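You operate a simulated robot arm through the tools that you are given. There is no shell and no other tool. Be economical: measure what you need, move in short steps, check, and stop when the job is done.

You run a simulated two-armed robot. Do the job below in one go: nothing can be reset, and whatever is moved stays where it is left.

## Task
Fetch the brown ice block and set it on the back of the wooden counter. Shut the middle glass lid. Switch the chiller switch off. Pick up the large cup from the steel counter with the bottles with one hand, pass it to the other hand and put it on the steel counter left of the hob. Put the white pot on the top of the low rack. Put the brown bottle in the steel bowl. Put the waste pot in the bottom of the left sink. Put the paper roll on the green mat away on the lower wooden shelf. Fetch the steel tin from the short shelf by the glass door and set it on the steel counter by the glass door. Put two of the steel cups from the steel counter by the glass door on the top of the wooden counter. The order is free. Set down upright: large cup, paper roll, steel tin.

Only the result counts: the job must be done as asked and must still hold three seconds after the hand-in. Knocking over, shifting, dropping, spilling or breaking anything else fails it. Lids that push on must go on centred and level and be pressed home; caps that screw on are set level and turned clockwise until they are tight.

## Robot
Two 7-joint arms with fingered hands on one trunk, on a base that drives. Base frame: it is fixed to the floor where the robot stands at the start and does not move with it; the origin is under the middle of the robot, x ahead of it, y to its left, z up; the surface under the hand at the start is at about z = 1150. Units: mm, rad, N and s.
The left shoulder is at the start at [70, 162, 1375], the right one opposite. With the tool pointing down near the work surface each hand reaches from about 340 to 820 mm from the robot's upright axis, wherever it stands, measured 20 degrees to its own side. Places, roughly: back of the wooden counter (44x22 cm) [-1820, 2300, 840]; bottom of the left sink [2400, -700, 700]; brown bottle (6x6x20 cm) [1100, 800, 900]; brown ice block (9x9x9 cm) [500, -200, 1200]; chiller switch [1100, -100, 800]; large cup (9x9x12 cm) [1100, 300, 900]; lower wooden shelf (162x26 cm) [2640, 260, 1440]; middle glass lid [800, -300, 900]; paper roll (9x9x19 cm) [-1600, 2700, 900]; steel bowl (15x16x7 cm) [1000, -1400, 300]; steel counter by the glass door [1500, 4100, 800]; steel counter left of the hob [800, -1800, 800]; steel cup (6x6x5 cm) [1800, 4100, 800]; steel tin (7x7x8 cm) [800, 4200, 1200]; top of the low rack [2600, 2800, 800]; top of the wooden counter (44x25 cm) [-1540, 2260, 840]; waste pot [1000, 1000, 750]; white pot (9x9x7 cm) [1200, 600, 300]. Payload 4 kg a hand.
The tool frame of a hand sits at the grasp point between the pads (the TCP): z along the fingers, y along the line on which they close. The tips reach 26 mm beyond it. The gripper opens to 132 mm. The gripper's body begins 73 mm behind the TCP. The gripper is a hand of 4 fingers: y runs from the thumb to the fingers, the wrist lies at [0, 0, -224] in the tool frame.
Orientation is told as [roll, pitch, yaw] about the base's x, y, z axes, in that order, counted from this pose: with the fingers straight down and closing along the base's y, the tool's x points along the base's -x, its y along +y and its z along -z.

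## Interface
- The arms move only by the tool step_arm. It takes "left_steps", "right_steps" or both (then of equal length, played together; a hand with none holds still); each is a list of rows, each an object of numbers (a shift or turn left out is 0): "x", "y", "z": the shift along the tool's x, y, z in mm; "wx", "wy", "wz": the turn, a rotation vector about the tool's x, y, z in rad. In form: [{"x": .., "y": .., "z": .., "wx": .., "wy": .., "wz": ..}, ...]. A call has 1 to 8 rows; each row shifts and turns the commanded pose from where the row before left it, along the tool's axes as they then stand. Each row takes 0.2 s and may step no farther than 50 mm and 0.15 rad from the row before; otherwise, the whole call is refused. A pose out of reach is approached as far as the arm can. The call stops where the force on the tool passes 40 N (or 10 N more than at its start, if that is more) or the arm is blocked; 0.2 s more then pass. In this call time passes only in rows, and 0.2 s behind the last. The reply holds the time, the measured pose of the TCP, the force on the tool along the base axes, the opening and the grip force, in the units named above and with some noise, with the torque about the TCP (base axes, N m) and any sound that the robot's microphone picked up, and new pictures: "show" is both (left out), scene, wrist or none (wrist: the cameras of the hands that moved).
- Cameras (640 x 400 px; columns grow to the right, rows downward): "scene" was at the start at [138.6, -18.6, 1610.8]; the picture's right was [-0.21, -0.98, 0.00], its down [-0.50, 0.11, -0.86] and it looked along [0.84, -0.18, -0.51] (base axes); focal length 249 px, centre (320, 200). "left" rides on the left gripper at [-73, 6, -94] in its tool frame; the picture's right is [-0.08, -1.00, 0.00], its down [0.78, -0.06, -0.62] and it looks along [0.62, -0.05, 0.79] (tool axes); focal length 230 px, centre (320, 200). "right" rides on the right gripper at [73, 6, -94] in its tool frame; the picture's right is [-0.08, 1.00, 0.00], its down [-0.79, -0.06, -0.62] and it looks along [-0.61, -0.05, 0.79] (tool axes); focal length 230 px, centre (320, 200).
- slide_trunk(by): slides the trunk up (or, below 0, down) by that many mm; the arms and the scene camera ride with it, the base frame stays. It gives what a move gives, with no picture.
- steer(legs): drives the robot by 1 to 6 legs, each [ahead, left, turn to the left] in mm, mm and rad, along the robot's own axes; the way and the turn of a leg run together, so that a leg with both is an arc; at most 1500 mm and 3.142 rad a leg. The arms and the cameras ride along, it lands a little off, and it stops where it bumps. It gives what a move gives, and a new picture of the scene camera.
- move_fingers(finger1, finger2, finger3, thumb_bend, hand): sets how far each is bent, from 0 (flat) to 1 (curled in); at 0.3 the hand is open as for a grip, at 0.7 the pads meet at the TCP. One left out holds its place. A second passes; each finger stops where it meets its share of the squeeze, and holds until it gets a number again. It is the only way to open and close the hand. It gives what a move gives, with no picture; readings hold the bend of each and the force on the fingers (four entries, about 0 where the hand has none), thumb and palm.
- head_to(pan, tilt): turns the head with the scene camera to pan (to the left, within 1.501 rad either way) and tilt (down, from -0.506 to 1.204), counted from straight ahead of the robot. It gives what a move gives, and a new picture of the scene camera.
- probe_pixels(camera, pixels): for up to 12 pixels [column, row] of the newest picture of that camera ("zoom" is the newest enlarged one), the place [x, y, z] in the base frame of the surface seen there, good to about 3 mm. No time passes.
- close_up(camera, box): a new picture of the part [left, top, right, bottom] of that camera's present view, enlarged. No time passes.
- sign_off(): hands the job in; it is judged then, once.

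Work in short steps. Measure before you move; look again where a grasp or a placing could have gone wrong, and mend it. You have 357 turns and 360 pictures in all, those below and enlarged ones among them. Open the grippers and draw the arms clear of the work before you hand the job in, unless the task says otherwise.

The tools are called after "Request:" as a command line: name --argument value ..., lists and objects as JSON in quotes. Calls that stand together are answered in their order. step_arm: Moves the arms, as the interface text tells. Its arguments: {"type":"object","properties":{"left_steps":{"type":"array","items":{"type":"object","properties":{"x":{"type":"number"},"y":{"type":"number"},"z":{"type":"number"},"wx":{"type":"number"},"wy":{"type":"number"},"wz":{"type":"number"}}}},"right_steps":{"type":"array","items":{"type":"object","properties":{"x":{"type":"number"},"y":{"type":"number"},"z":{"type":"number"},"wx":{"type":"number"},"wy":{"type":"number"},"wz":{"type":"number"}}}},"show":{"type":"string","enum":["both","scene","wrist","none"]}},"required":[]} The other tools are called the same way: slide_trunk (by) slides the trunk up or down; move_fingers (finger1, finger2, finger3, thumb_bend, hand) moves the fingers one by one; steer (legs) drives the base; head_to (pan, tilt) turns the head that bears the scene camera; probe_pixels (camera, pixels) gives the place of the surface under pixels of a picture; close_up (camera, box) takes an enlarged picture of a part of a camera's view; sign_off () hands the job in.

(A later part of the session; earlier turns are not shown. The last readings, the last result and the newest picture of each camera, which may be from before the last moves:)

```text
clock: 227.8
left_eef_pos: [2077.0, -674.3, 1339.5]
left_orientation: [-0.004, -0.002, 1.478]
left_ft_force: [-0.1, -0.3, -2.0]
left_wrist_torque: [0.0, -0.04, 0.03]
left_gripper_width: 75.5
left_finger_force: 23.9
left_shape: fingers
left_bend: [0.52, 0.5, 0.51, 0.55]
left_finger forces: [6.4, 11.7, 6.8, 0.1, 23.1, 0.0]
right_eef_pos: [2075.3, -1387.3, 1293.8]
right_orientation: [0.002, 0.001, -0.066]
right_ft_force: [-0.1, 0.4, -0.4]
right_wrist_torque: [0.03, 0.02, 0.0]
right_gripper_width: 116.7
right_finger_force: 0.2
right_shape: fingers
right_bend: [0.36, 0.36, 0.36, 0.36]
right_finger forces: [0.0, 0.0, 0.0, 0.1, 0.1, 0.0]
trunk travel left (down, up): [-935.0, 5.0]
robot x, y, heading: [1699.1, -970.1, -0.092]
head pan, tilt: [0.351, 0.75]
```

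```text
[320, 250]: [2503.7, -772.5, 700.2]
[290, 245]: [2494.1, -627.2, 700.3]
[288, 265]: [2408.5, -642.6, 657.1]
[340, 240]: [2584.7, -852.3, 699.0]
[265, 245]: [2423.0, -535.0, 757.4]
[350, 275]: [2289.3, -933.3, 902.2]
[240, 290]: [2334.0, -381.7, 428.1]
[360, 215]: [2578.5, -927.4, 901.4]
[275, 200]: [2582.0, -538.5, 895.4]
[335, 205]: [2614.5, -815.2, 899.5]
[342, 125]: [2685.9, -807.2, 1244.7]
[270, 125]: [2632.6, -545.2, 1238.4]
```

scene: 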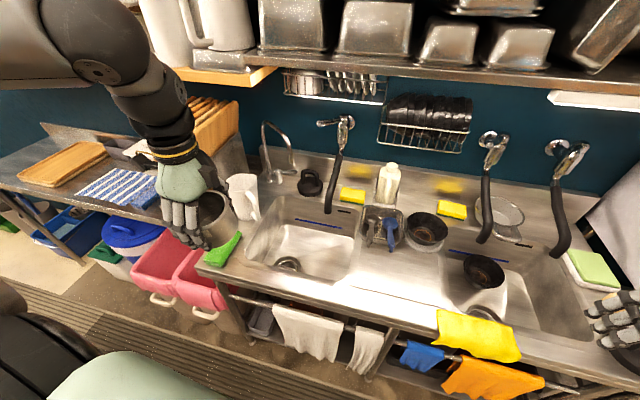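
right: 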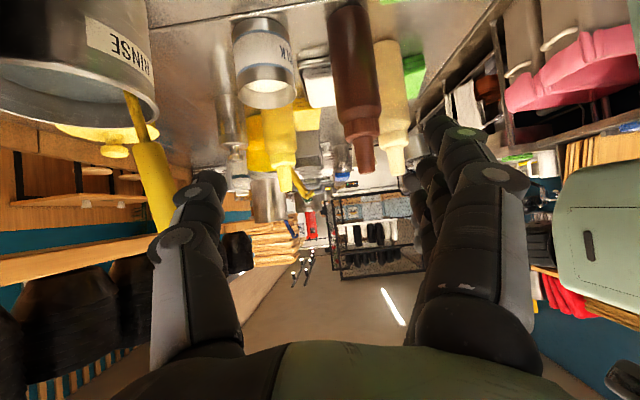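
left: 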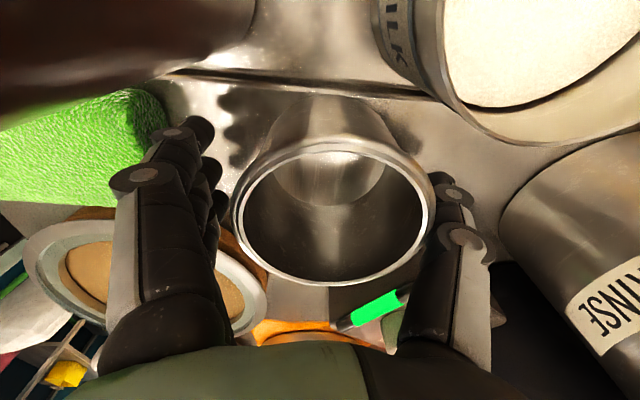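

Sink bottom is z 700, rim 900. I'll set the pot at about (2440,-790). I position the base and lower the trunk.

Request:
steer --legs '[[95, -115, 0.09]]'

Request:
slide_trunk --by -300

Request:
step_arm --left_steps '[{"y": -45}, {"y": -45}, {"y": -45, "z": 10}, {"y": -45, "z": 10}]' --show "scene"

```text
clock: 229.1
left_eef_pos: [2133.5, -758.3, 1338.4]
left_orientation: [-0.005, -0.001, 1.568]
left_ft_force: [-0.4, 0.5, -1.8]
left_wrist_torque: [0.01, -0.04, 0.02]
left_gripper_width: 76.0
left_finger_force: 23.5
left_shape: fingers
left_bend: [0.52, 0.5, 0.51, 0.55]
left_finger forces: [6.3, 11.7, 7.0, 0.0, 23.1, 0.1]
right_eef_pos: [2196.0, -1469.9, 1296.5]
right_orientation: [0.0, -0.001, 0.023]
right_ft_force: [-0.2, -0.3, 0.2]
right_wrist_torque: [-0.04, 0.02, 0.01]
right_gripper_width: 116.7
right_finger_force: 0.2
right_shape: fingers
right_bend: [0.36, 0.36, 0.36, 0.36]
right_finger forces: [0.1, 0.0, 0.0, 0.0, 0.1, 0.0]
trunk travel left (down, up): [-935.0, 5.0]
robot x, y, heading: [1786.0, -1088.8, -0.002]
head pan, tilt: [0.351, 0.75]
```

scene: 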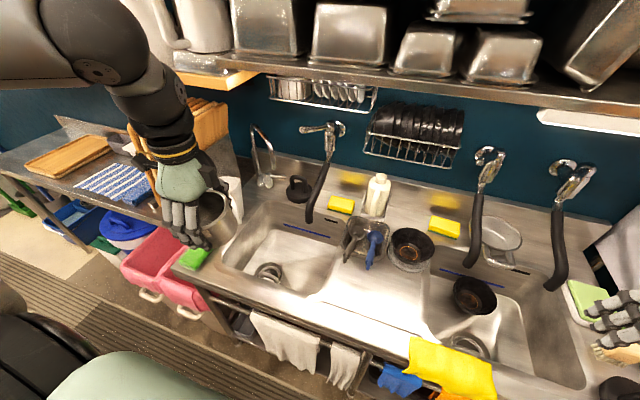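

```text
clock: 232.1
left_eef_pos: [2135.8, -761.1, 1039.4]
left_orientation: [-0.004, -0.003, 1.567]
left_ft_force: [0.8, -0.7, -2.5]
left_wrist_torque: [0.0, -0.01, 0.01]
left_gripper_width: 75.9
left_finger_force: 23.5
left_shape: fingers
left_bend: [0.52, 0.5, 0.51, 0.55]
left_finger forces: [6.1, 11.7, 6.9, 0.0, 23.1, 0.0]
right_eef_pos: [2197.5, -1470.7, 994.2]
right_orientation: [0.003, 0.0, 0.023]
right_ft_force: [0.9, -0.6, -0.7]
right_wrist_torque: [0.0, 0.02, 0.02]
right_gripper_width: 116.8
right_finger_force: 0.0
right_shape: fingers
right_bend: [0.36, 0.36, 0.36, 0.36]
right_finger forces: [0.0, 0.0, 0.0, 0.0, 0.1, 0.0]
trunk travel left (down, up): [-635.0, 305.0]
robot x, y, heading: [1789.7, -1088.6, -0.003]
head pan, tilt: [0.351, 0.75]
```

```text
clock: 233.1
left_eef_pos: [2316.9, -761.5, 1018.8]
left_orientation: [-0.003, -0.001, 1.568]
left_ft_force: [0.4, 0.4, -2.1]
left_wrist_torque: [0.01, 0.05, 0.01]
left_gripper_width: 75.9
left_finger_force: 23.6
left_shape: fingers
left_bend: [0.52, 0.5, 0.51, 0.55]
left_finger forces: [6.2, 11.6, 6.9, 0.0, 23.0, 0.1]
right_eef_pos: [2200.5, -1471.3, 993.8]
right_orientation: [0.002, 0.003, 0.022]
right_ft_force: [0.1, 0.0, -0.3]
right_wrist_torque: [0.02, 0.01, -0.01]
right_gripper_width: 116.7
right_finger_force: 0.0
right_shape: fingers
right_bend: [0.36, 0.36, 0.36, 0.36]
right_finger forces: [0.0, 0.0, 0.1, 0.0, 0.1, 0.0]
trunk travel left (down, up): [-635.0, 305.0]
robot x, y, heading: [1785.0, -1090.7, -0.0]
head pan, tilt: [0.351, 0.75]
```

scene: 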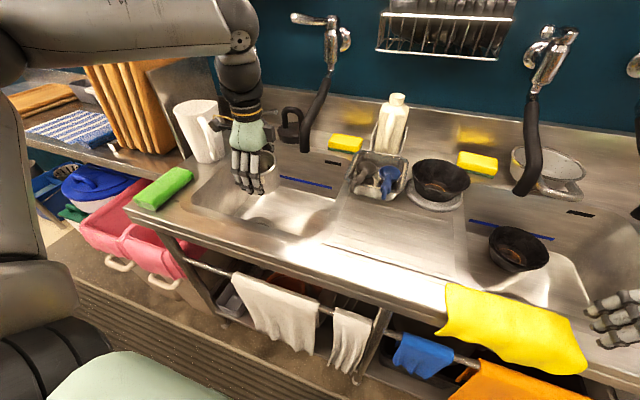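

On track. I go forward 100 and a bit right, then lower into the sink.

Request:
step_arm --left_steps '[{"y": -45, "x": 10}, {"y": -45, "x": 10}, {"y": -20, "x": 5}, {"z": 45}, {"z": 45}, {"z": 45}, {"z": 45}, {"z": 45}]' --show "scene"

```text
clock: 234.9
left_eef_pos: [2425.1, -785.3, 792.9]
left_orientation: [-0.004, -0.001, 1.567]
left_ft_force: [0.4, -0.3, -2.1]
left_wrist_torque: [0.0, 0.03, 0.01]
left_gripper_width: 75.8
left_finger_force: 23.4
left_shape: fingers
left_bend: [0.52, 0.5, 0.51, 0.55]
left_finger forces: [6.3, 10.9, 7.1, 0.0, 22.7, 0.1]
right_eef_pos: [2198.5, -1470.5, 993.7]
right_orientation: [0.002, 0.002, 0.023]
right_ft_force: [0.4, -0.1, 0.3]
right_wrist_torque: [-0.01, -0.01, 0.03]
right_gripper_width: 116.7
right_finger_force: 0.0
right_shape: fingers
right_bend: [0.36, 0.36, 0.36, 0.36]
right_finger forces: [0.0, 0.1, 0.0, 0.0, 0.0, 0.0]
trunk travel left (down, up): [-635.0, 305.0]
robot x, y, heading: [1783.6, -1089.6, -0.004]
head pan, tilt: [0.351, 0.75]
```

scene: 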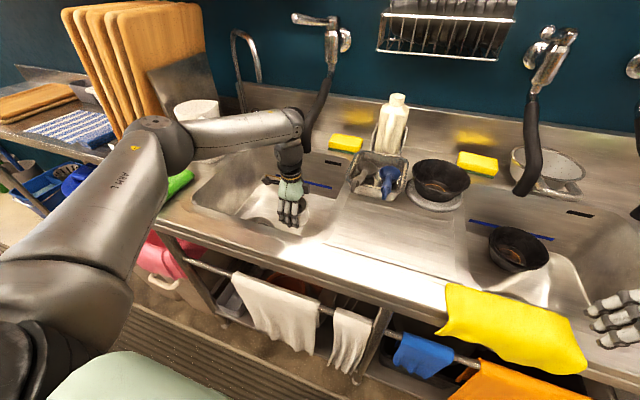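

Pot bottom is about 45 mm above the sink floor. I lower in decreasing steps.

Request:
step_arm --left_steps '[{"z": 20}, {"z": 15}]' --show "none"

Request:
step_arm --left_steps '[{"z": 6}, {"z": 5}]' --show "none"

```text
clock: 235.5
left_eef_pos: [2424.9, -786.6, 758.8]
left_orientation: [-0.003, -0.002, 1.568]
left_ft_force: [-0.1, -1.1, -1.4]
left_wrist_torque: [0.0, -0.03, -0.02]
left_gripper_width: 75.3
left_finger_force: 23.6
left_shape: fingers
left_bend: [0.52, 0.5, 0.51, 0.55]
left_finger forces: [6.2, 10.7, 7.1, 0.1, 22.6, 0.1]
right_eef_pos: [2197.7, -1470.3, 994.7]
right_orientation: [0.002, 0.001, 0.024]
right_ft_force: [0.3, 0.5, -0.8]
right_wrist_torque: [-0.01, 0.0, 0.01]
right_gripper_width: 116.5
right_finger_force: 0.0
right_shape: fingers
right_bend: [0.36, 0.36, 0.36, 0.36]
right_finger forces: [0.0, 0.0, 0.0, 0.0, 0.0, 0.0]
trunk travel left (down, up): [-635.0, 305.0]
robot x, y, heading: [1788.4, -1088.9, 0.004]
head pan, tilt: [0.351, 0.75]
```

```text
clock: 236.1
left_eef_pos: [2425.6, -784.8, 747.5]
left_orientation: [-0.003, -0.001, 1.564]
left_ft_force: [-0.4, 0.2, -1.3]
left_wrist_torque: [0.0, 0.0, 0.01]
left_gripper_width: 75.6
left_finger_force: 23.0
left_shape: fingers
left_bend: [0.52, 0.5, 0.51, 0.55]
left_finger forces: [6.2, 10.7, 7.1, 0.1, 22.6, 0.1]
right_eef_pos: [2196.7, -1471.5, 993.9]
right_orientation: [0.003, 0.002, 0.023]
right_ft_force: [0.0, 0.3, -0.6]
right_wrist_torque: [-0.01, -0.02, -0.02]
right_gripper_width: 116.7
right_finger_force: 0.0
right_shape: fingers
right_bend: [0.36, 0.36, 0.36, 0.36]
right_finger forces: [0.0, 0.0, 0.0, 0.0, 0.0, 0.0]
trunk travel left (down, up): [-635.0, 305.0]
robot x, y, heading: [1789.5, -1088.1, 0.002]
head pan, tilt: [0.351, 0.75]
```

Request:
step_arm --left_steps '[{"z": 5}, {"z": 4}]' --show "wrist"

```text
clock: 236.7
left_eef_pos: [2426.9, -787.2, 741.9]
left_orientation: [-0.01, -0.002, 1.567]
left_ft_force: [3.6, -0.5, 17.5]
left_wrist_torque: [0.01, 0.64, -0.04]
left_gripper_width: 74.9
left_finger_force: 23.4
left_shape: fingers
left_bend: [0.52, 0.49, 0.51, 0.55]
left_finger forces: [7.3, 7.2, 7.5, 0.0, 24.2, 0.0]
right_eef_pos: [2196.3, -1471.4, 994.6]
right_orientation: [0.001, 0.0, 0.023]
right_ft_force: [0.1, -0.5, 0.4]
right_wrist_torque: [0.01, 0.01, 0.01]
right_gripper_width: 116.9
right_finger_force: 0.1
right_shape: fingers
right_bend: [0.36, 0.36, 0.36, 0.36]
right_finger forces: [0.0, 0.0, 0.0, 0.0, 0.0, 0.0]
trunk travel left (down, up): [-635.0, 305.0]
robot x, y, heading: [1787.8, -1088.8, -0.003]
head pan, tilt: [0.351, 0.75]
```

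left: 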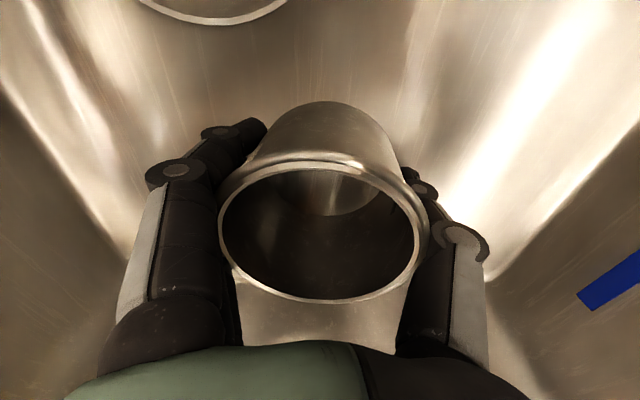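

The pot is on the sink floor (17 N contact). I open the left hand, lift out, and look.

Request:
move_fingers --hand "left" --finger1 0.3 --finger2 0.3 --finger3 0.3 --thumb_bend 0.3

Request:
slide_trunk --by 300

Request:
step_arm --left_steps '[{"y": 45}, {"y": 45}, {"y": 45}, {"y": 45}, {"y": 45}]' --show "scene"

```text
clock: 237.7
left_eef_pos: [2426.1, -785.6, 738.1]
left_orientation: [-0.004, -0.002, 1.569]
left_ft_force: [0.2, -0.2, -0.4]
left_wrist_torque: [0.02, -0.01, 0.01]
left_gripper_width: 135.7
left_finger_force: 0.0
left_shape: fingers
left_bend: [0.3, 0.3, 0.3, 0.3]
left_finger forces: [0.0, 0.1, 0.1, 0.0, 0.0, 0.1]
right_eef_pos: [2197.0, -1472.7, 993.3]
right_orientation: [0.002, -0.001, 0.024]
right_ft_force: [0.3, 0.2, 0.6]
right_wrist_torque: [-0.02, 0.03, 0.0]
right_gripper_width: 116.6
right_finger_force: 0.0
right_shape: fingers
right_bend: [0.36, 0.36, 0.36, 0.36]
right_finger forces: [0.0, 0.1, 0.0, 0.1, 0.0, 0.1]
trunk travel left (down, up): [-635.0, 305.0]
robot x, y, heading: [1784.9, -1087.2, 0.002]
head pan, tilt: [0.351, 0.75]
```

```text
clock: 240.7
left_eef_pos: [2426.4, -786.1, 1038.2]
left_orientation: [-0.004, -0.002, 1.568]
left_ft_force: [-1.0, -0.4, -0.6]
left_wrist_torque: [0.01, -0.02, 0.01]
left_gripper_width: 135.6
left_finger_force: 0.0
left_shape: fingers
left_bend: [0.3, 0.3, 0.3, 0.3]
left_finger forces: [0.1, 0.0, 0.1, 0.0, 0.0, 0.1]
right_eef_pos: [2197.6, -1471.1, 1293.2]
right_orientation: [0.003, 0.001, 0.023]
right_ft_force: [-0.3, -0.4, -0.2]
right_wrist_torque: [-0.01, -0.03, 0.0]
right_gripper_width: 116.6
right_finger_force: 0.0
right_shape: fingers
right_bend: [0.36, 0.36, 0.36, 0.36]
right_finger forces: [0.0, 0.0, 0.0, 0.0, 0.0, 0.0]
trunk travel left (down, up): [-935.0, 5.0]
robot x, y, heading: [1785.7, -1088.6, -0.003]
head pan, tilt: [0.351, 0.75]
```

```text
clock: 241.9
left_eef_pos: [2200.6, -784.0, 1038.5]
left_orientation: [-0.006, -0.003, 1.567]
left_ft_force: [0.0, -0.8, -0.1]
left_wrist_torque: [0.04, -0.03, -0.01]
left_gripper_width: 135.9
left_finger_force: 0.1
left_shape: fingers
left_bend: [0.3, 0.3, 0.3, 0.3]
left_finger forces: [0.1, 0.0, 0.0, 0.1, 0.0, 0.0]
right_eef_pos: [2194.7, -1470.3, 1294.8]
right_orientation: [0.0, -0.003, 0.023]
right_ft_force: [0.2, 0.7, 0.1]
right_wrist_torque: [-0.02, 0.01, -0.05]
right_gripper_width: 116.8
right_finger_force: 0.0
right_shape: fingers
right_bend: [0.36, 0.36, 0.36, 0.36]
right_finger forces: [0.0, 0.0, 0.0, 0.1, 0.0, 0.1]
trunk travel left (down, up): [-935.0, 5.0]
robot x, y, heading: [1788.8, -1089.5, -0.002]
head pan, tilt: [0.351, 0.75]
```

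scene: 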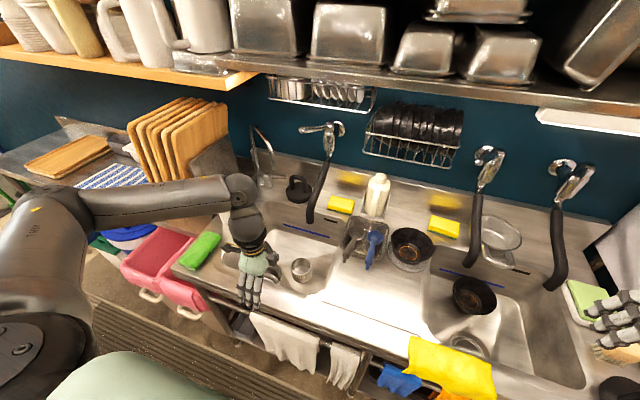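

Pot stands in the sink at (301,270). I raise the left hand, turn round to face the chiller/hob side, and look.

Request:
step_arm --left_steps '[{"z": -50, "wz": 0.14}, {"z": -50, "wz": 0.14}, {"z": -50, "wz": 0.14}, {"z": -50, "wz": 0.14}, {"z": -50, "wz": 0.14}]' --show "none"

Request:
steer --legs '[[-50, 0, 0], [0, 0, 1.571], [0, 0, 1.571]]'

Request:
head_to --pan 0.0 --tilt 0.75

```text
clock: 243.1
left_eef_pos: [2196.1, -783.6, 1290.7]
left_orientation: [0.002, -0.004, 0.866]
left_ft_force: [-0.8, -0.3, -0.4]
left_wrist_torque: [-0.02, 0.01, -0.01]
left_gripper_width: 136.0
left_finger_force: 0.1
left_shape: fingers
left_bend: [0.3, 0.3, 0.3, 0.3]
left_finger forces: [0.0, 0.1, 0.0, 0.0, 0.0, 0.0]
right_eef_pos: [2195.8, -1471.1, 1294.2]
right_orientation: [0.001, 0.0, 0.022]
right_ft_force: [-0.2, -0.3, 0.3]
right_wrist_torque: [0.01, -0.01, -0.03]
right_gripper_width: 116.8
right_finger_force: 0.0
right_shape: fingers
right_bend: [0.36, 0.36, 0.36, 0.36]
right_finger forces: [0.0, 0.0, 0.1, 0.1, 0.1, 0.0]
trunk travel left (down, up): [-935.0, 5.0]
robot x, y, heading: [1786.4, -1089.4, 0.002]
head pan, tilt: [0.351, 0.75]
```

```text
clock: 251.5
left_eef_pos: [1304.7, -1360.0, 1288.3]
left_orientation: [-0.002, -0.004, -2.349]
left_ft_force: [0.0, -0.3, 0.2]
left_wrist_torque: [-0.01, 0.0, -0.01]
left_gripper_width: 136.0
left_finger_force: 0.0
left_shape: fingers
left_bend: [0.3, 0.3, 0.3, 0.3]
left_finger forces: [0.1, 0.0, 0.0, 0.0, 0.0, 0.0]
right_eef_pos: [1358.0, -674.8, 1293.1]
right_orientation: [0.002, 0.0, 3.09]
right_ft_force: [-0.8, -0.5, 0.3]
right_wrist_torque: [0.02, -0.01, 0.01]
right_gripper_width: 116.6
right_finger_force: 0.1
right_shape: fingers
right_bend: [0.36, 0.36, 0.36, 0.36]
right_finger forces: [0.1, 0.0, 0.1, 0.1, 0.0, 0.0]
trunk travel left (down, up): [-935.0, 5.0]
robot x, y, heading: [1737.1, -1084.2, 3.066]
head pan, tilt: [0.351, 0.75]
```

scene: 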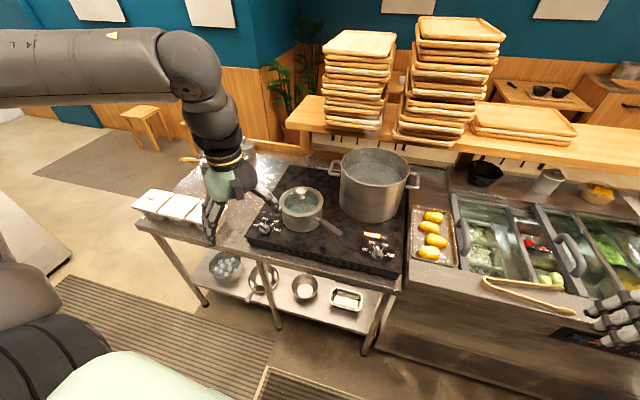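

```text
clock: 252.4
left_eef_pos: [1305.0, -1359.8, 1290.3]
left_orientation: [-0.002, -0.001, -2.349]
left_ft_force: [0.5, 0.2, -0.1]
left_wrist_torque: [0.02, 0.0, 0.0]
left_gripper_width: 136.1
left_finger_force: 0.1
left_shape: fingers
left_bend: [0.3, 0.3, 0.3, 0.3]
left_finger forces: [0.0, 0.0, 0.0, 0.0, 0.0, 0.1]
right_eef_pos: [1357.2, -673.5, 1294.2]
right_orientation: [0.003, -0.001, 3.089]
right_ft_force: [-0.1, -0.8, 0.3]
right_wrist_torque: [0.0, 0.05, -0.01]
right_gripper_width: 116.5
right_finger_force: 0.2
right_shape: fingers
right_bend: [0.36, 0.36, 0.36, 0.36]
right_finger forces: [0.0, 0.0, 0.0, 0.0, 0.1, 0.0]
trunk travel left (down, up): [-935.0, 5.0]
robot x, y, heading: [1736.3, -1088.0, 3.065]
head pan, tilt: [0.0, 0.75]
```

scene: 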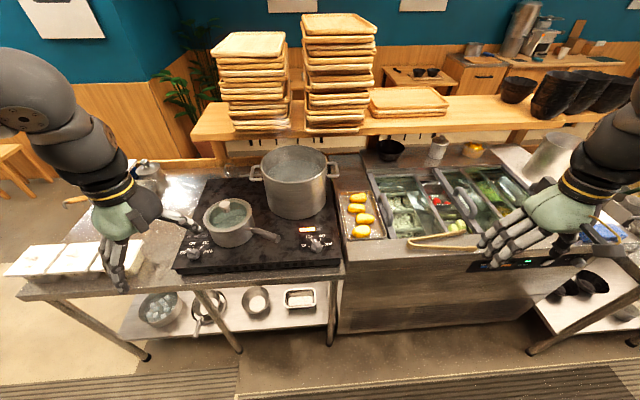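

I zoom into the lower shelf (bowls) and the chiller lids, and probe.

Request:
close_up --camera "scene" --box '[100, 230, 340, 350]'

Request:
probe_pixels --camera "scene" --pixels '[[160, 308], [205, 312], [257, 300], [257, 312], [300, 298], [245, 300], [268, 298], [100, 225], [130, 200], [200, 255], [280, 265], [320, 335]]'

Request:
close_up --camera "scene" --box '[340, 140, 600, 290]'

```text
2.67 times, centred on (220, 290) of scene
```

zoom: 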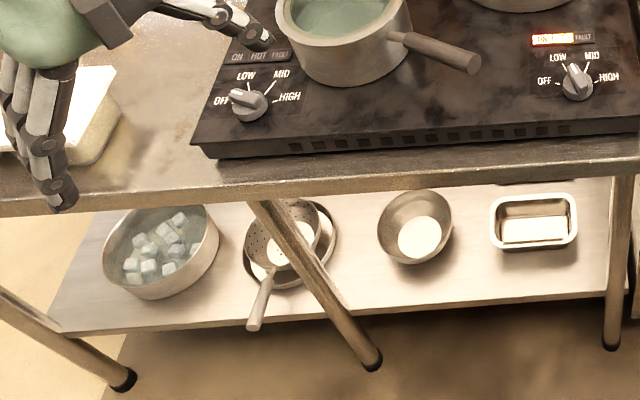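

```text
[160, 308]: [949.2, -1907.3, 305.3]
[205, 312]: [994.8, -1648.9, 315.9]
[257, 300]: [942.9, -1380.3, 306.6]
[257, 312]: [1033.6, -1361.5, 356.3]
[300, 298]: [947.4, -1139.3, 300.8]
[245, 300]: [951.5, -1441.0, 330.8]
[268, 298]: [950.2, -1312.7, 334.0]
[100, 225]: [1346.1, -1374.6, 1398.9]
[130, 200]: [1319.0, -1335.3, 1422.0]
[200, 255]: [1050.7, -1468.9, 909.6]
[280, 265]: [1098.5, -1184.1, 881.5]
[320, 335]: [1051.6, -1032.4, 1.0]
```

```text
2.46 times, centred on (470, 215) of scene
```

zoom: 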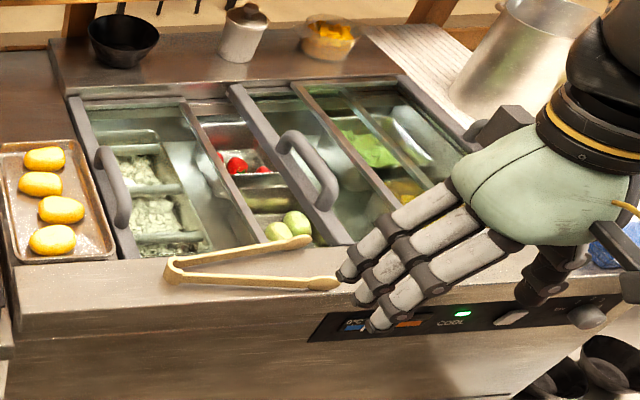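

The steel bowl is at (965,-1380), rim z≈370, shelf open with plenty of height. Now I look at the chiller: I slide right to y≈-330.

Request:
steer --legs '[[0, 0, 0.075], [0, -760, 0]]'

Request:
close_up --camera "scene" --box '[160, 150, 480, 350]'

```text
clock: 256.9
left_eef_pos: [1328.6, -642.7, 1288.4]
left_orientation: [-0.002, -0.002, -2.277]
left_ft_force: [-0.4, -0.2, 0.5]
left_wrist_torque: [-0.01, 0.02, -0.02]
left_gripper_width: 135.9
left_finger_force: 0.0
left_shape: fingers
left_bend: [0.3, 0.3, 0.3, 0.3]
left_finger forces: [0.0, 0.1, 0.0, 0.0, 0.0, 0.0]
right_eef_pos: [1332.3, 45.5, 1295.9]
right_orientation: [0.0, -0.001, -3.121]
right_ft_force: [-0.2, 0.2, -0.7]
right_wrist_torque: [-0.04, -0.02, -0.05]
right_gripper_width: 116.5
right_finger_force: 0.0
right_shape: fingers
right_bend: [0.36, 0.36, 0.36, 0.36]
right_finger forces: [0.0, 0.0, 0.0, 0.1, 0.0, 0.0]
trunk travel left (down, up): [-935.0, 5.0]
robot x, y, heading: [1740.5, -335.4, 3.144]
head pan, tilt: [0.0, 0.75]
```

scene: 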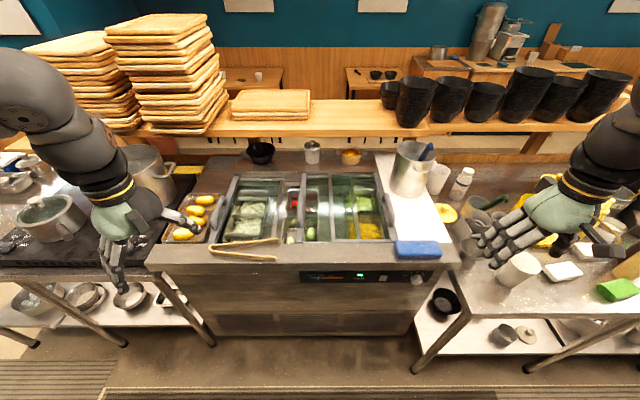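

```text
2.00 times, centred on (320, 250) of scene
```

zoom: 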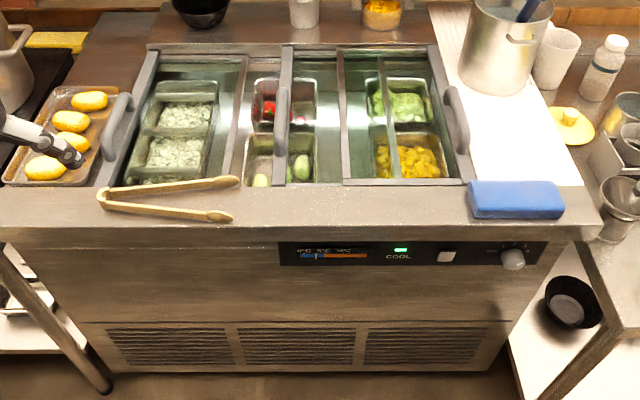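

Three sliding glass lids; the middle one (handle bar at (282,110) in zoom) is slid to the right under the right lid. On the panel there is a rocker at (447,257) and a knob (513,257). I zoom in on both and measure.

Request:
close_up --camera "scene" --box '[290, 262, 440, 292]'

Request:
probe_pixels --camera "zoom" --pixels '[[388, 90], [400, 75], [372, 80], [550, 90], [310, 70], [500, 60]]'

Request:
close_up --camera "scene" --box '[220, 165, 400, 250]'

Request:
probe_pixels --camera "zoom" --pixels '[[285, 180], [285, 120], [278, 60], [278, 250], [300, 180], [190, 200], [395, 200], [480, 200], [240, 230], [320, 255], [65, 175], [600, 175]]'

```text
4.27 times, centred on (365, 277) of scene
```

zoom: 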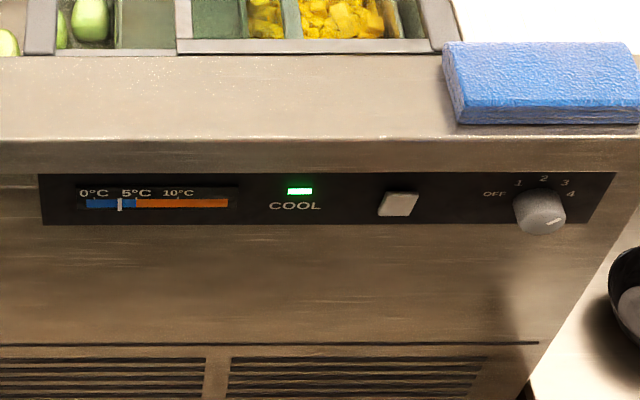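

```text
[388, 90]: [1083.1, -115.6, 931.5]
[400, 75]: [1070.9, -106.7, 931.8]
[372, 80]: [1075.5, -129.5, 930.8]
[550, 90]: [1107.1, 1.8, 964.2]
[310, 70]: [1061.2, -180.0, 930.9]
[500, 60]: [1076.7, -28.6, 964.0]
```

```text
3.56 times, centred on (310, 208) of scene
```

zoom: 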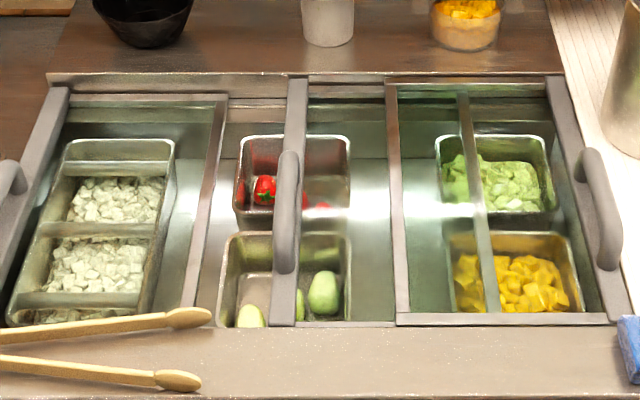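

```text
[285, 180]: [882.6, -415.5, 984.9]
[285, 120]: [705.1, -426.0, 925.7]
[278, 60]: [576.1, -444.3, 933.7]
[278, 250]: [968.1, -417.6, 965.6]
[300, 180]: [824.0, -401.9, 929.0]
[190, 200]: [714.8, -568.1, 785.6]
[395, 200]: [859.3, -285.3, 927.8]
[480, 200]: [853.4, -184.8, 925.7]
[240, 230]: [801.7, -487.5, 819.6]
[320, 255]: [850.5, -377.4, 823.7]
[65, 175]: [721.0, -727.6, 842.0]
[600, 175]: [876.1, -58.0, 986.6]
```

The middle lid must slide about 100 mm in -y (its handle is at (870,-415), z 985). The rocker near y≈-110 is the switch. First the lid, with the left hand: turn its yaw to normal and drive nearer.

Request:
step_arm --left_steps '[{"wz": 0.15}, {"wz": 0.15}, {"wz": 0.15}, {"wz": 0.15}, {"wz": 0.15}, {"wz": 0.11}]' --right_steps '[{"x": 12}, {"x": 12}, {"x": 12}, {"x": 12}, {"x": 12}, {"x": 0}]' --show "none"

Request:
steer --legs '[[250, -250, 0]]'

Request:
slide_trunk --by -210

Request:
head_to --pan 0.3 --tilt 0.8

```text
clock: 258.3
left_eef_pos: [1328.7, -640.5, 1289.6]
left_orientation: [0.001, -0.005, -3.14]
left_ft_force: [-0.6, -0.5, -0.5]
left_wrist_torque: [-0.01, 0.0, 0.01]
left_gripper_width: 136.0
left_finger_force: 0.1
left_shape: fingers
left_bend: [0.3, 0.3, 0.3, 0.3]
left_finger forces: [0.1, 0.1, 0.0, 0.0, 0.1, 0.0]
right_eef_pos: [1374.4, 25.6, 1289.2]
right_orientation: [0.001, -0.002, -3.122]
right_ft_force: [0.1, -1.5, -0.3]
right_wrist_torque: [0.01, -0.01, 0.0]
right_gripper_width: 116.7
right_finger_force: 0.0
right_shape: fingers
right_bend: [0.36, 0.36, 0.36, 0.36]
right_finger forces: [0.1, 0.1, 0.1, 0.1, 0.1, 0.1]
right hand out of reach, approached as far as the arm can: row 2, 3, 4, 5
trunk travel left (down, up): [-935.0, 5.0]
robot x, y, heading: [1736.5, -340.9, 3.137]
head pan, tilt: [0.0, 0.75]
```

```text
clock: 260.6
left_eef_pos: [1077.6, -387.6, 1290.6]
left_orientation: [0.001, -0.005, -3.139]
left_ft_force: [0.3, -0.5, 0.4]
left_wrist_torque: [0.0, -0.01, 0.01]
left_gripper_width: 136.1
left_finger_force: 0.0
left_shape: fingers
left_bend: [0.3, 0.3, 0.3, 0.3]
left_finger forces: [0.0, 0.0, 0.1, 0.1, 0.0, 0.1]
right_eef_pos: [1126.4, 279.8, 1290.0]
right_orientation: [-0.002, -0.001, -3.124]
right_ft_force: [0.1, 0.1, -0.2]
right_wrist_torque: [0.01, 0.03, -0.01]
right_gripper_width: 116.6
right_finger_force: 0.1
right_shape: fingers
right_bend: [0.36, 0.36, 0.36, 0.36]
right_finger forces: [0.1, 0.0, 0.0, 0.0, 0.1, 0.0]
trunk travel left (down, up): [-935.0, 5.0]
robot x, y, heading: [1489.1, -81.0, 3.137]
head pan, tilt: [0.0, 0.75]
```

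scene: 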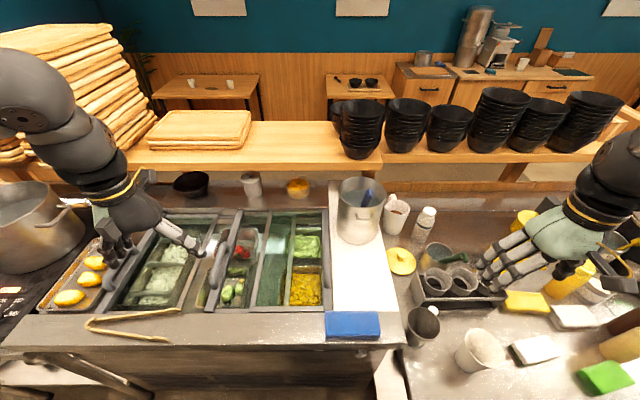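

```text
clock: 262.8
left_eef_pos: [1075.0, -384.6, 1080.2]
left_orientation: [0.001, -0.003, -3.14]
left_ft_force: [-0.8, -1.5, 0.3]
left_wrist_torque: [0.0, 0.0, -0.04]
left_gripper_width: 135.7
left_finger_force: 0.0
left_shape: fingers
left_bend: [0.3, 0.3, 0.3, 0.3]
left_finger forces: [0.0, 0.0, 0.0, 0.0, 0.0, 0.1]
right_eef_pos: [1124.0, 280.9, 1078.4]
right_orientation: [0.002, 0.0, -3.124]
right_ft_force: [-0.8, 0.1, 0.3]
right_wrist_torque: [0.01, -0.02, -0.04]
right_gripper_width: 116.5
right_finger_force: 0.1
right_shape: fingers
right_bend: [0.36, 0.36, 0.36, 0.36]
right_finger forces: [0.0, 0.1, 0.0, 0.0, 0.0, 0.2]
trunk travel left (down, up): [-725.0, 215.0]
robot x, y, heading: [1487.4, -84.4, 3.142]
head pan, tilt: [0.0, 0.75]
```

```text
clock: 263.6
left_eef_pos: [1075.1, -385.7, 1080.4]
left_orientation: [0.003, -0.004, -3.139]
left_ft_force: [-0.2, -0.3, -1.2]
left_wrist_torque: [-0.03, 0.04, 0.0]
left_gripper_width: 135.9
left_finger_force: 0.2
left_shape: fingers
left_bend: [0.3, 0.3, 0.3, 0.3]
left_finger forces: [0.1, 0.1, 0.0, 0.0, 0.0, 0.0]
right_eef_pos: [1124.2, 280.4, 1079.1]
right_orientation: [0.002, 0.001, -3.123]
right_ft_force: [0.3, -0.1, -0.4]
right_wrist_torque: [0.0, -0.01, -0.02]
right_gripper_width: 116.5
right_finger_force: 0.0
right_shape: fingers
right_bend: [0.36, 0.36, 0.36, 0.36]
right_finger forces: [0.0, 0.1, 0.1, 0.1, 0.1, 0.0]
trunk travel left (down, up): [-725.0, 215.0]
robot x, y, heading: [1488.4, -79.3, 3.143]
head pan, tilt: [0.3, 0.799]
```

scene: 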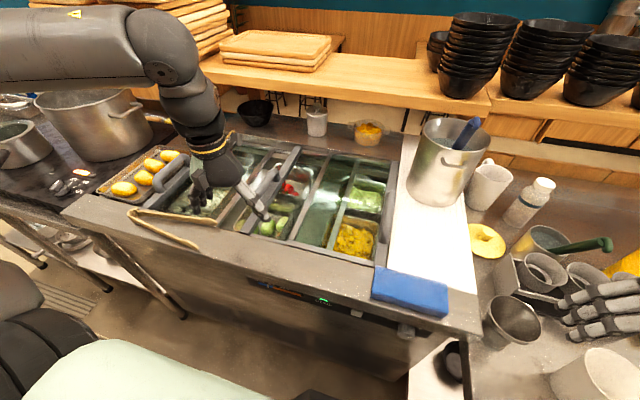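

I move the left hand forward over the lid's handle at z≈1050.

Request:
step_arm --left_steps '[{"x": -45, "y": 10, "z": 10}, {"x": -45, "y": 10, "z": 10}, {"x": -45, "y": 10, "z": 10}, {"x": -45}, {"x": -25}]' --show "both"

```text
clock: 264.8
left_eef_pos: [870.3, -415.9, 1049.6]
left_orientation: [0.001, -0.003, -3.141]
left_ft_force: [-0.3, 0.5, -0.1]
left_wrist_torque: [-0.04, 0.03, -0.02]
left_gripper_width: 136.1
left_finger_force: 0.0
left_shape: fingers
left_bend: [0.3, 0.3, 0.3, 0.3]
left_finger forces: [0.0, 0.1, 0.1, 0.1, 0.0, 0.0]
right_eef_pos: [1123.0, 282.0, 1078.7]
right_orientation: [0.002, 0.002, -3.125]
right_ft_force: [0.4, 1.2, -0.4]
right_wrist_torque: [-0.01, -0.03, 0.01]
right_gripper_width: 116.8
right_finger_force: 0.1
right_shape: fingers
right_bend: [0.36, 0.36, 0.36, 0.36]
right_finger forces: [0.0, 0.0, 0.0, 0.0, 0.0, 0.0]
trunk travel left (down, up): [-725.0, 215.0]
robot x, y, heading: [1491.0, -81.9, 3.138]
head pan, tilt: [0.3, 0.799]
```

scene: 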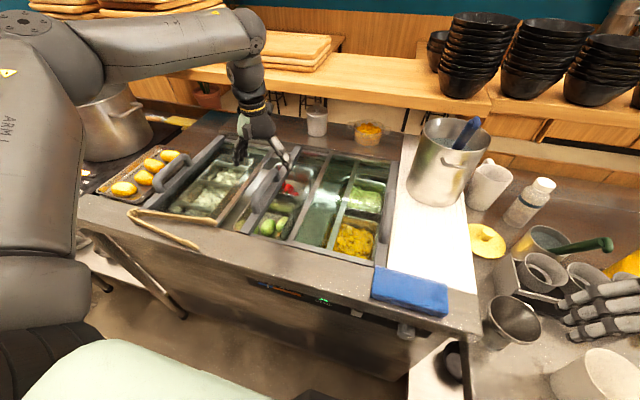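
left: 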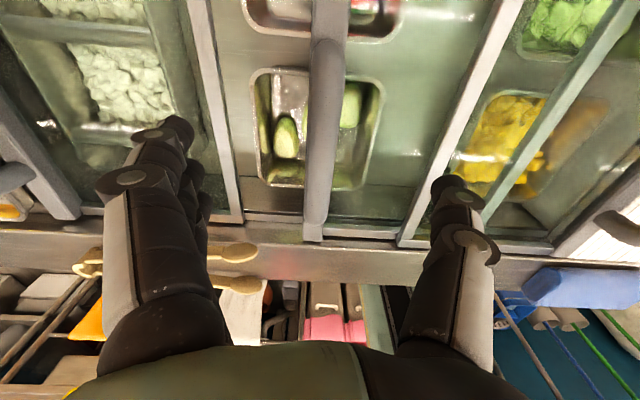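

The handle is right between fingers and thumb, from (328,40) to (325,190). I check its height and the left lid's frame.

Request:
probe_pixels --camera "left" --pixels '[[328, 60], [325, 120], [318, 180], [310, 225], [215, 100], [228, 190], [465, 100], [420, 215], [520, 160], [255, 225]]'

Request:
move_fingers --hand "left" --finger1 0.5 --finger2 0.5 --finger3 0.5 --thumb_bend 0.5

```text
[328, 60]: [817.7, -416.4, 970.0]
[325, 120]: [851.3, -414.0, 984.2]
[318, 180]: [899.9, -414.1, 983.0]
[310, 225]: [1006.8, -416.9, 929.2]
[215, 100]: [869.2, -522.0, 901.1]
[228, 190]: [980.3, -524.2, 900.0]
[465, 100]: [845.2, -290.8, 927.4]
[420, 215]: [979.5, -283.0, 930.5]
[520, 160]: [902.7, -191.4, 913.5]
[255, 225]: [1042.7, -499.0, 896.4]
```

```text
clock: 265.8
left_eef_pos: [870.6, -416.5, 1048.3]
left_orientation: [0.001, -0.003, -3.138]
left_ft_force: [0.6, 0.0, -1.3]
left_wrist_torque: [0.0, 0.01, 0.0]
left_gripper_width: 71.5
left_finger_force: 0.0
left_shape: fingers
left_bend: [0.5, 0.5, 0.5, 0.5]
left_finger forces: [0.0, 0.1, 0.0, 0.0, 0.0, 0.0]
right_eef_pos: [1122.8, 281.9, 1079.4]
right_orientation: [0.001, 0.002, -3.125]
right_ft_force: [-0.4, 0.3, -0.2]
right_wrist_torque: [-0.03, -0.01, -0.01]
right_gripper_width: 116.6
right_finger_force: 0.0
right_shape: fingers
right_bend: [0.36, 0.36, 0.36, 0.36]
right_finger forces: [0.0, 0.0, 0.0, 0.0, 0.0, 0.0]
trunk travel left (down, up): [-725.0, 215.0]
robot x, y, heading: [1482.2, -81.9, 3.137]
head pan, tilt: [0.3, 0.799]
```

I lower around the handle (to z≈975) and then push in -y by about 95 mm in small steps.

Request:
step_arm --left_steps '[{"z": 40}, {"z": 34}, {"y": 25}, {"y": 20}, {"y": 20}]' --show "wrist"

```text
clock: 267.0
left_eef_pos: [872.3, -482.6, 976.0]
left_orientation: [0.003, -0.001, -3.138]
left_ft_force: [1.1, 3.9, -2.0]
left_wrist_torque: [-0.08, -0.01, -0.06]
left_gripper_width: 74.8
left_finger_force: 1.8
left_shape: fingers
left_bend: [0.5, 0.5, 0.5, 0.49]
left_finger forces: [0.0, 0.0, 0.0, 0.0, 4.1, 0.1]
right_eef_pos: [1123.0, 280.3, 1079.2]
right_orientation: [0.0, -0.001, -3.125]
right_ft_force: [-0.2, 0.3, 0.1]
right_wrist_torque: [0.0, 0.0, 0.01]
right_gripper_width: 116.5
right_finger_force: 0.0
right_shape: fingers
right_bend: [0.36, 0.36, 0.36, 0.36]
right_finger forces: [0.0, 0.0, 0.0, 0.0, 0.0, 0.0]
trunk travel left (down, up): [-725.0, 215.0]
robot x, y, heading: [1486.5, -80.8, 3.139]
head pan, tilt: [0.3, 0.799]
```

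left: 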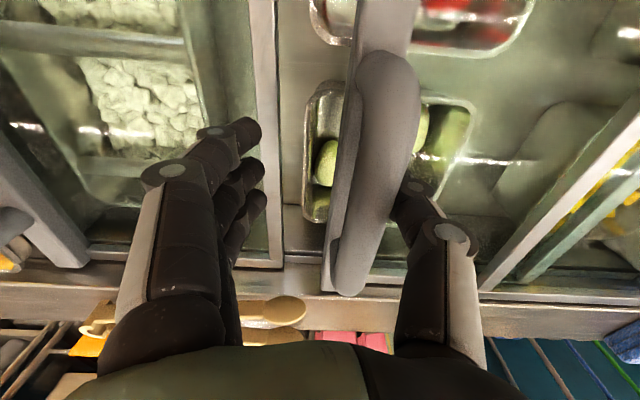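

The lid slides with about 4 N. I continue pushing toward the stop.

Request:
step_arm --left_steps '[{"y": 15}, {"y": 15}, {"y": 12}]' --show "wrist"

```text
clock: 267.8
left_eef_pos: [870.8, -523.0, 976.3]
left_orientation: [0.005, -0.003, -3.139]
left_ft_force: [2.3, 4.5, -1.5]
left_wrist_torque: [-0.05, 0.0, -0.1]
left_gripper_width: 75.3
left_finger_force: 1.5
left_shape: fingers
left_bend: [0.5, 0.5, 0.5, 0.48]
left_finger forces: [0.0, 0.0, 0.1, 0.0, 3.7, 0.0]
right_eef_pos: [1124.1, 281.1, 1078.7]
right_orientation: [0.001, 0.002, -3.124]
right_ft_force: [-0.8, -0.6, -0.6]
right_wrist_torque: [0.0, 0.0, -0.01]
right_gripper_width: 116.6
right_finger_force: 0.0
right_shape: fingers
right_bend: [0.36, 0.36, 0.36, 0.36]
right_finger forces: [0.0, 0.1, 0.0, 0.0, 0.0, 0.0]
trunk travel left (down, up): [-725.0, 215.0]
robot x, y, heading: [1486.1, -79.8, 3.135]
head pan, tilt: [0.3, 0.799]
```

left: 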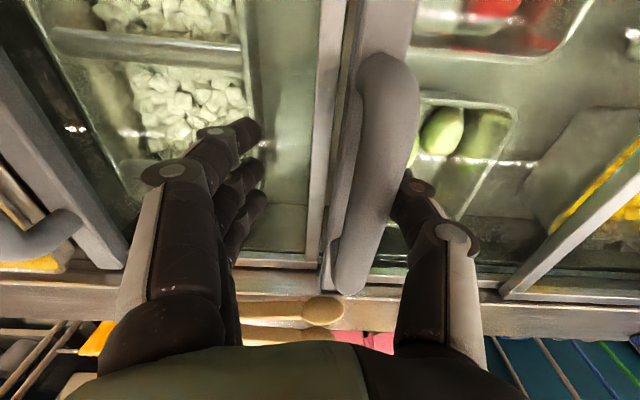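

Nearly there: the lid bar (335) is close to the left lid's frame (320). I push on in small steps until force rises.

Request:
step_arm --left_steps '[{"y": 8}, {"y": 8}, {"y": 6}, {"y": 6}]' --show "wrist"

```text
clock: 268.8
left_eef_pos: [870.1, -547.7, 977.6]
left_orientation: [0.002, -0.003, -3.141]
left_ft_force: [-0.1, 10.2, 0.4]
left_wrist_torque: [0.05, 0.03, -0.01]
left_gripper_width: 79.0
left_finger_force: 5.1
left_shape: fingers
left_bend: [0.5, 0.5, 0.5, 0.48]
left_finger forces: [0.0, 0.0, 0.0, 0.0, 9.8, 0.1]
right_eef_pos: [1123.8, 282.8, 1077.3]
right_orientation: [0.003, 0.002, -3.124]
right_ft_force: [-0.1, 0.2, 0.6]
right_wrist_torque: [-0.01, 0.03, 0.05]
right_gripper_width: 116.6
right_finger_force: 0.1
right_shape: fingers
right_bend: [0.36, 0.36, 0.36, 0.36]
right_finger forces: [0.1, 0.0, 0.1, 0.0, 0.0, 0.1]
trunk travel left (down, up): [-725.0, 215.0]
robot x, y, heading: [1489.2, -83.0, 3.134]
head pan, tilt: [0.3, 0.799]
```

left: 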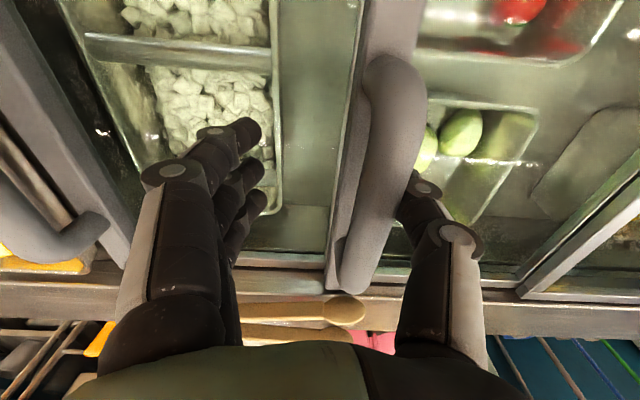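

Force rose to 10 N: it's at the stop, and the bars overlap on both sides. I unload and lift the hand, then view the lids.

Request:
step_arm --left_steps '[{"y": 10}, {"y": -25}, {"z": -45}, {"z": -45}, {"x": 45}, {"x": 45}, {"x": 45}, {"x": 45}]' --show "scene"

Request:
close_up --camera "scene" --box '[130, 110, 480, 330]'

```text
clock: 270.6
left_eef_pos: [1042.5, -527.7, 1058.9]
left_orientation: [-0.001, -0.003, -3.141]
left_ft_force: [0.8, 0.4, -1.2]
left_wrist_torque: [-0.02, 0.02, 0.03]
left_gripper_width: 71.6
left_finger_force: 0.1
left_shape: fingers
left_bend: [0.5, 0.5, 0.5, 0.5]
left_finger forces: [0.0, 0.1, 0.0, 0.1, 0.0, 0.1]
left hand out of reach, approached as far as the arm can: row 8
right_eef_pos: [1124.5, 281.2, 1080.6]
right_orientation: [0.0, 0.0, -3.125]
right_ft_force: [-0.5, -0.8, 1.2]
right_wrist_torque: [0.03, 0.03, -0.01]
right_gripper_width: 116.6
right_finger_force: 0.0
right_shape: fingers
right_bend: [0.36, 0.36, 0.36, 0.36]
right_finger forces: [0.1, 0.0, 0.0, 0.0, 0.0, 0.0]
trunk travel left (down, up): [-725.0, 215.0]
robot x, y, heading: [1489.8, -82.5, 3.136]
head pan, tilt: [0.3, 0.799]
```

scene: 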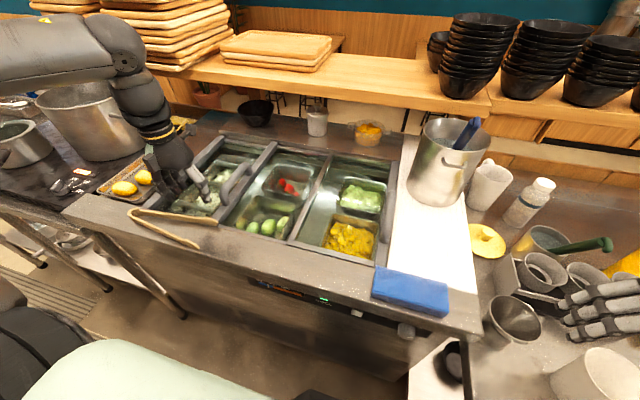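

```text
1.82 times, centred on (305, 220) of scene
```

zoom: 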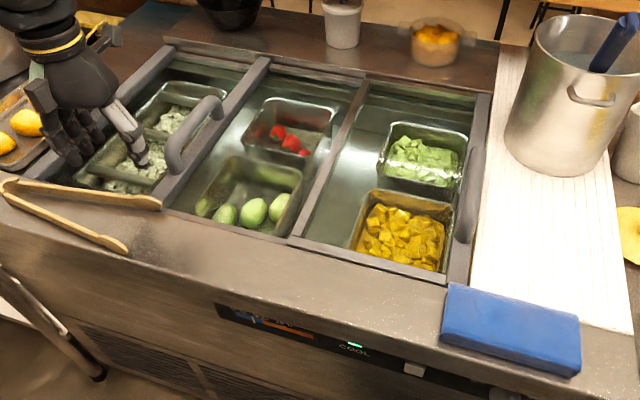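

The middle lid is shut. Now the switch: I probe the rocker (357,312 in the scene) and the knob.

Request:
close_up --camera "scene" --box '[290, 280, 450, 360]'

Request:
head_to --pan -0.05 --tilt 1.1

```text
4.00 times, centred on (370, 320) of scene
```

zoom: 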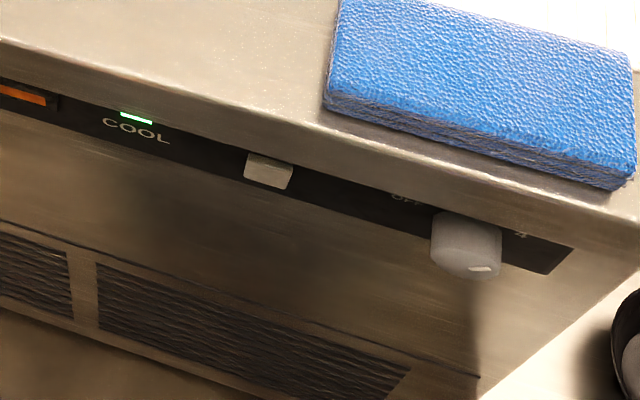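

```text
clock: 271.5
left_eef_pos: [1039.9, -526.6, 1059.6]
left_orientation: [0.001, -0.004, -3.14]
left_ft_force: [0.4, 0.0, 0.0]
left_wrist_torque: [0.01, 0.0, 0.0]
left_gripper_width: 71.5
left_finger_force: 0.0
left_shape: fingers
left_bend: [0.5, 0.5, 0.5, 0.5]
left_finger forces: [0.0, 0.1, 0.0, 0.0, 0.1, 0.0]
right_eef_pos: [1122.6, 279.7, 1078.4]
right_orientation: [0.0, 0.002, -3.124]
right_ft_force: [-0.4, -0.3, 0.5]
right_wrist_torque: [-0.02, 0.0, 0.02]
right_gripper_width: 116.9
right_finger_force: 0.0
right_shape: fingers
right_bend: [0.36, 0.36, 0.36, 0.36]
right_finger forces: [0.0, 0.1, 0.1, 0.0, 0.1, 0.1]
trunk travel left (down, up): [-725.0, 215.0]
robot x, y, heading: [1487.1, -81.7, 3.136]
head pan, tilt: [-0.051, 1.1]
```

scene: 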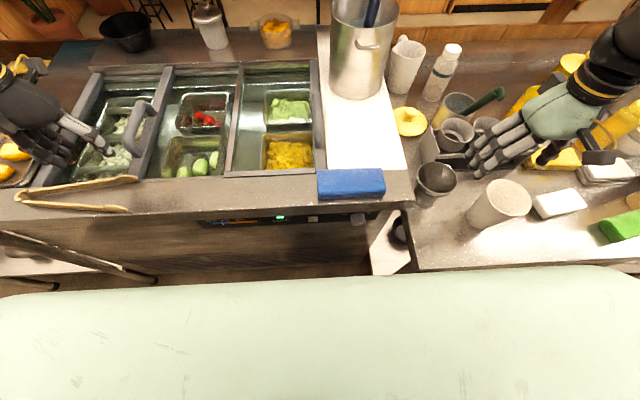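

I back off and lower the trunk to get a level look at the panel.

Request:
steer --legs '[[-350, 0, 0]]'

Request:
slide_trunk --by -420

Request:
head_to --pan 0.05 --tilt 0.2

```text
clock: 273.8
left_eef_pos: [1391.2, -526.7, 1059.5]
left_orientation: [0.001, -0.003, 3.138]
left_ft_force: [0.9, 0.3, -0.4]
left_wrist_torque: [0.05, 0.04, 0.01]
left_gripper_width: 71.4
left_finger_force: 0.1
left_shape: fingers
left_bend: [0.5, 0.5, 0.5, 0.5]
left_finger forces: [0.1, 0.0, 0.1, 0.1, 0.1, 0.0]
right_eef_pos: [1477.5, 280.1, 1078.7]
right_orientation: [0.0, 0.002, -3.128]
right_ft_force: [-0.1, -0.1, -0.4]
right_wrist_torque: [0.03, -0.01, 0.0]
right_gripper_width: 116.4
right_finger_force: 0.0
right_shape: fingers
right_bend: [0.36, 0.36, 0.36, 0.36]
right_finger forces: [0.0, 0.0, 0.0, 0.0, 0.0, 0.1]
trunk travel left (down, up): [-725.0, 215.0]
robot x, y, heading: [1840.9, -81.1, 3.135]
head pan, tilt: [-0.051, 1.1]
```

scene: 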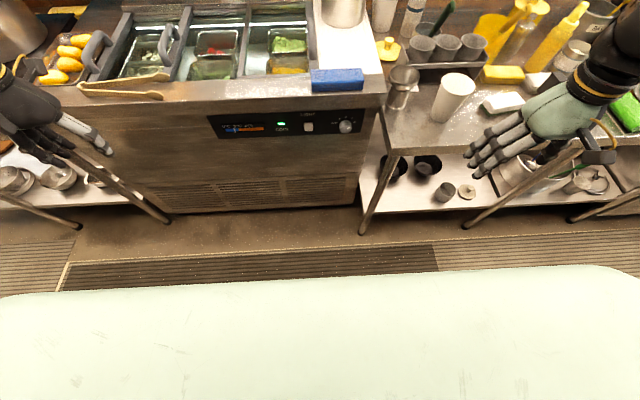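

```text
refused: -420 is not a number from -400 to 400
```

```text
clock: 274.9
left_eef_pos: [1391.2, -527.8, 1058.5]
left_orientation: [0.004, -0.003, 3.138]
left_ft_force: [-0.4, 1.0, 0.2]
left_wrist_torque: [-0.01, -0.02, 0.02]
left_gripper_width: 71.2
left_finger_force: 0.0
left_shape: fingers
left_bend: [0.5, 0.5, 0.5, 0.5]
left_finger forces: [0.2, 0.0, 0.0, 0.0, 0.0, 0.0]
right_eef_pos: [1477.3, 279.2, 1079.2]
right_orientation: [0.002, 0.0, -3.129]
right_ft_force: [0.0, 0.2, 0.0]
right_wrist_torque: [0.01, 0.01, 0.01]
right_gripper_width: 116.6
right_finger_force: 0.0
right_shape: fingers
right_bend: [0.36, 0.36, 0.36, 0.36]
right_finger forces: [0.1, 0.1, 0.0, 0.0, 0.0, 0.0]
trunk travel left (down, up): [-725.0, 215.0]
robot x, y, heading: [1838.0, -84.8, 3.138]
head pan, tilt: [0.051, 0.201]
```

scene: 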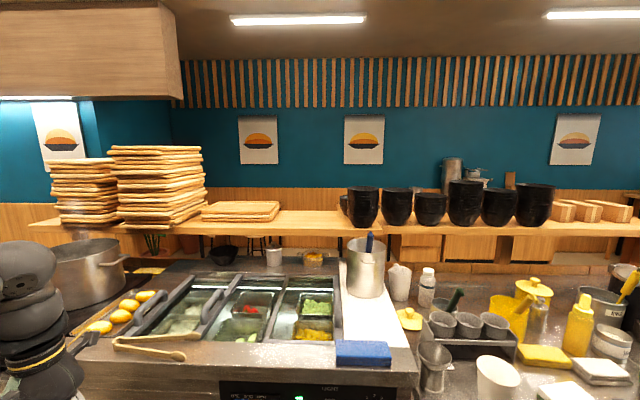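

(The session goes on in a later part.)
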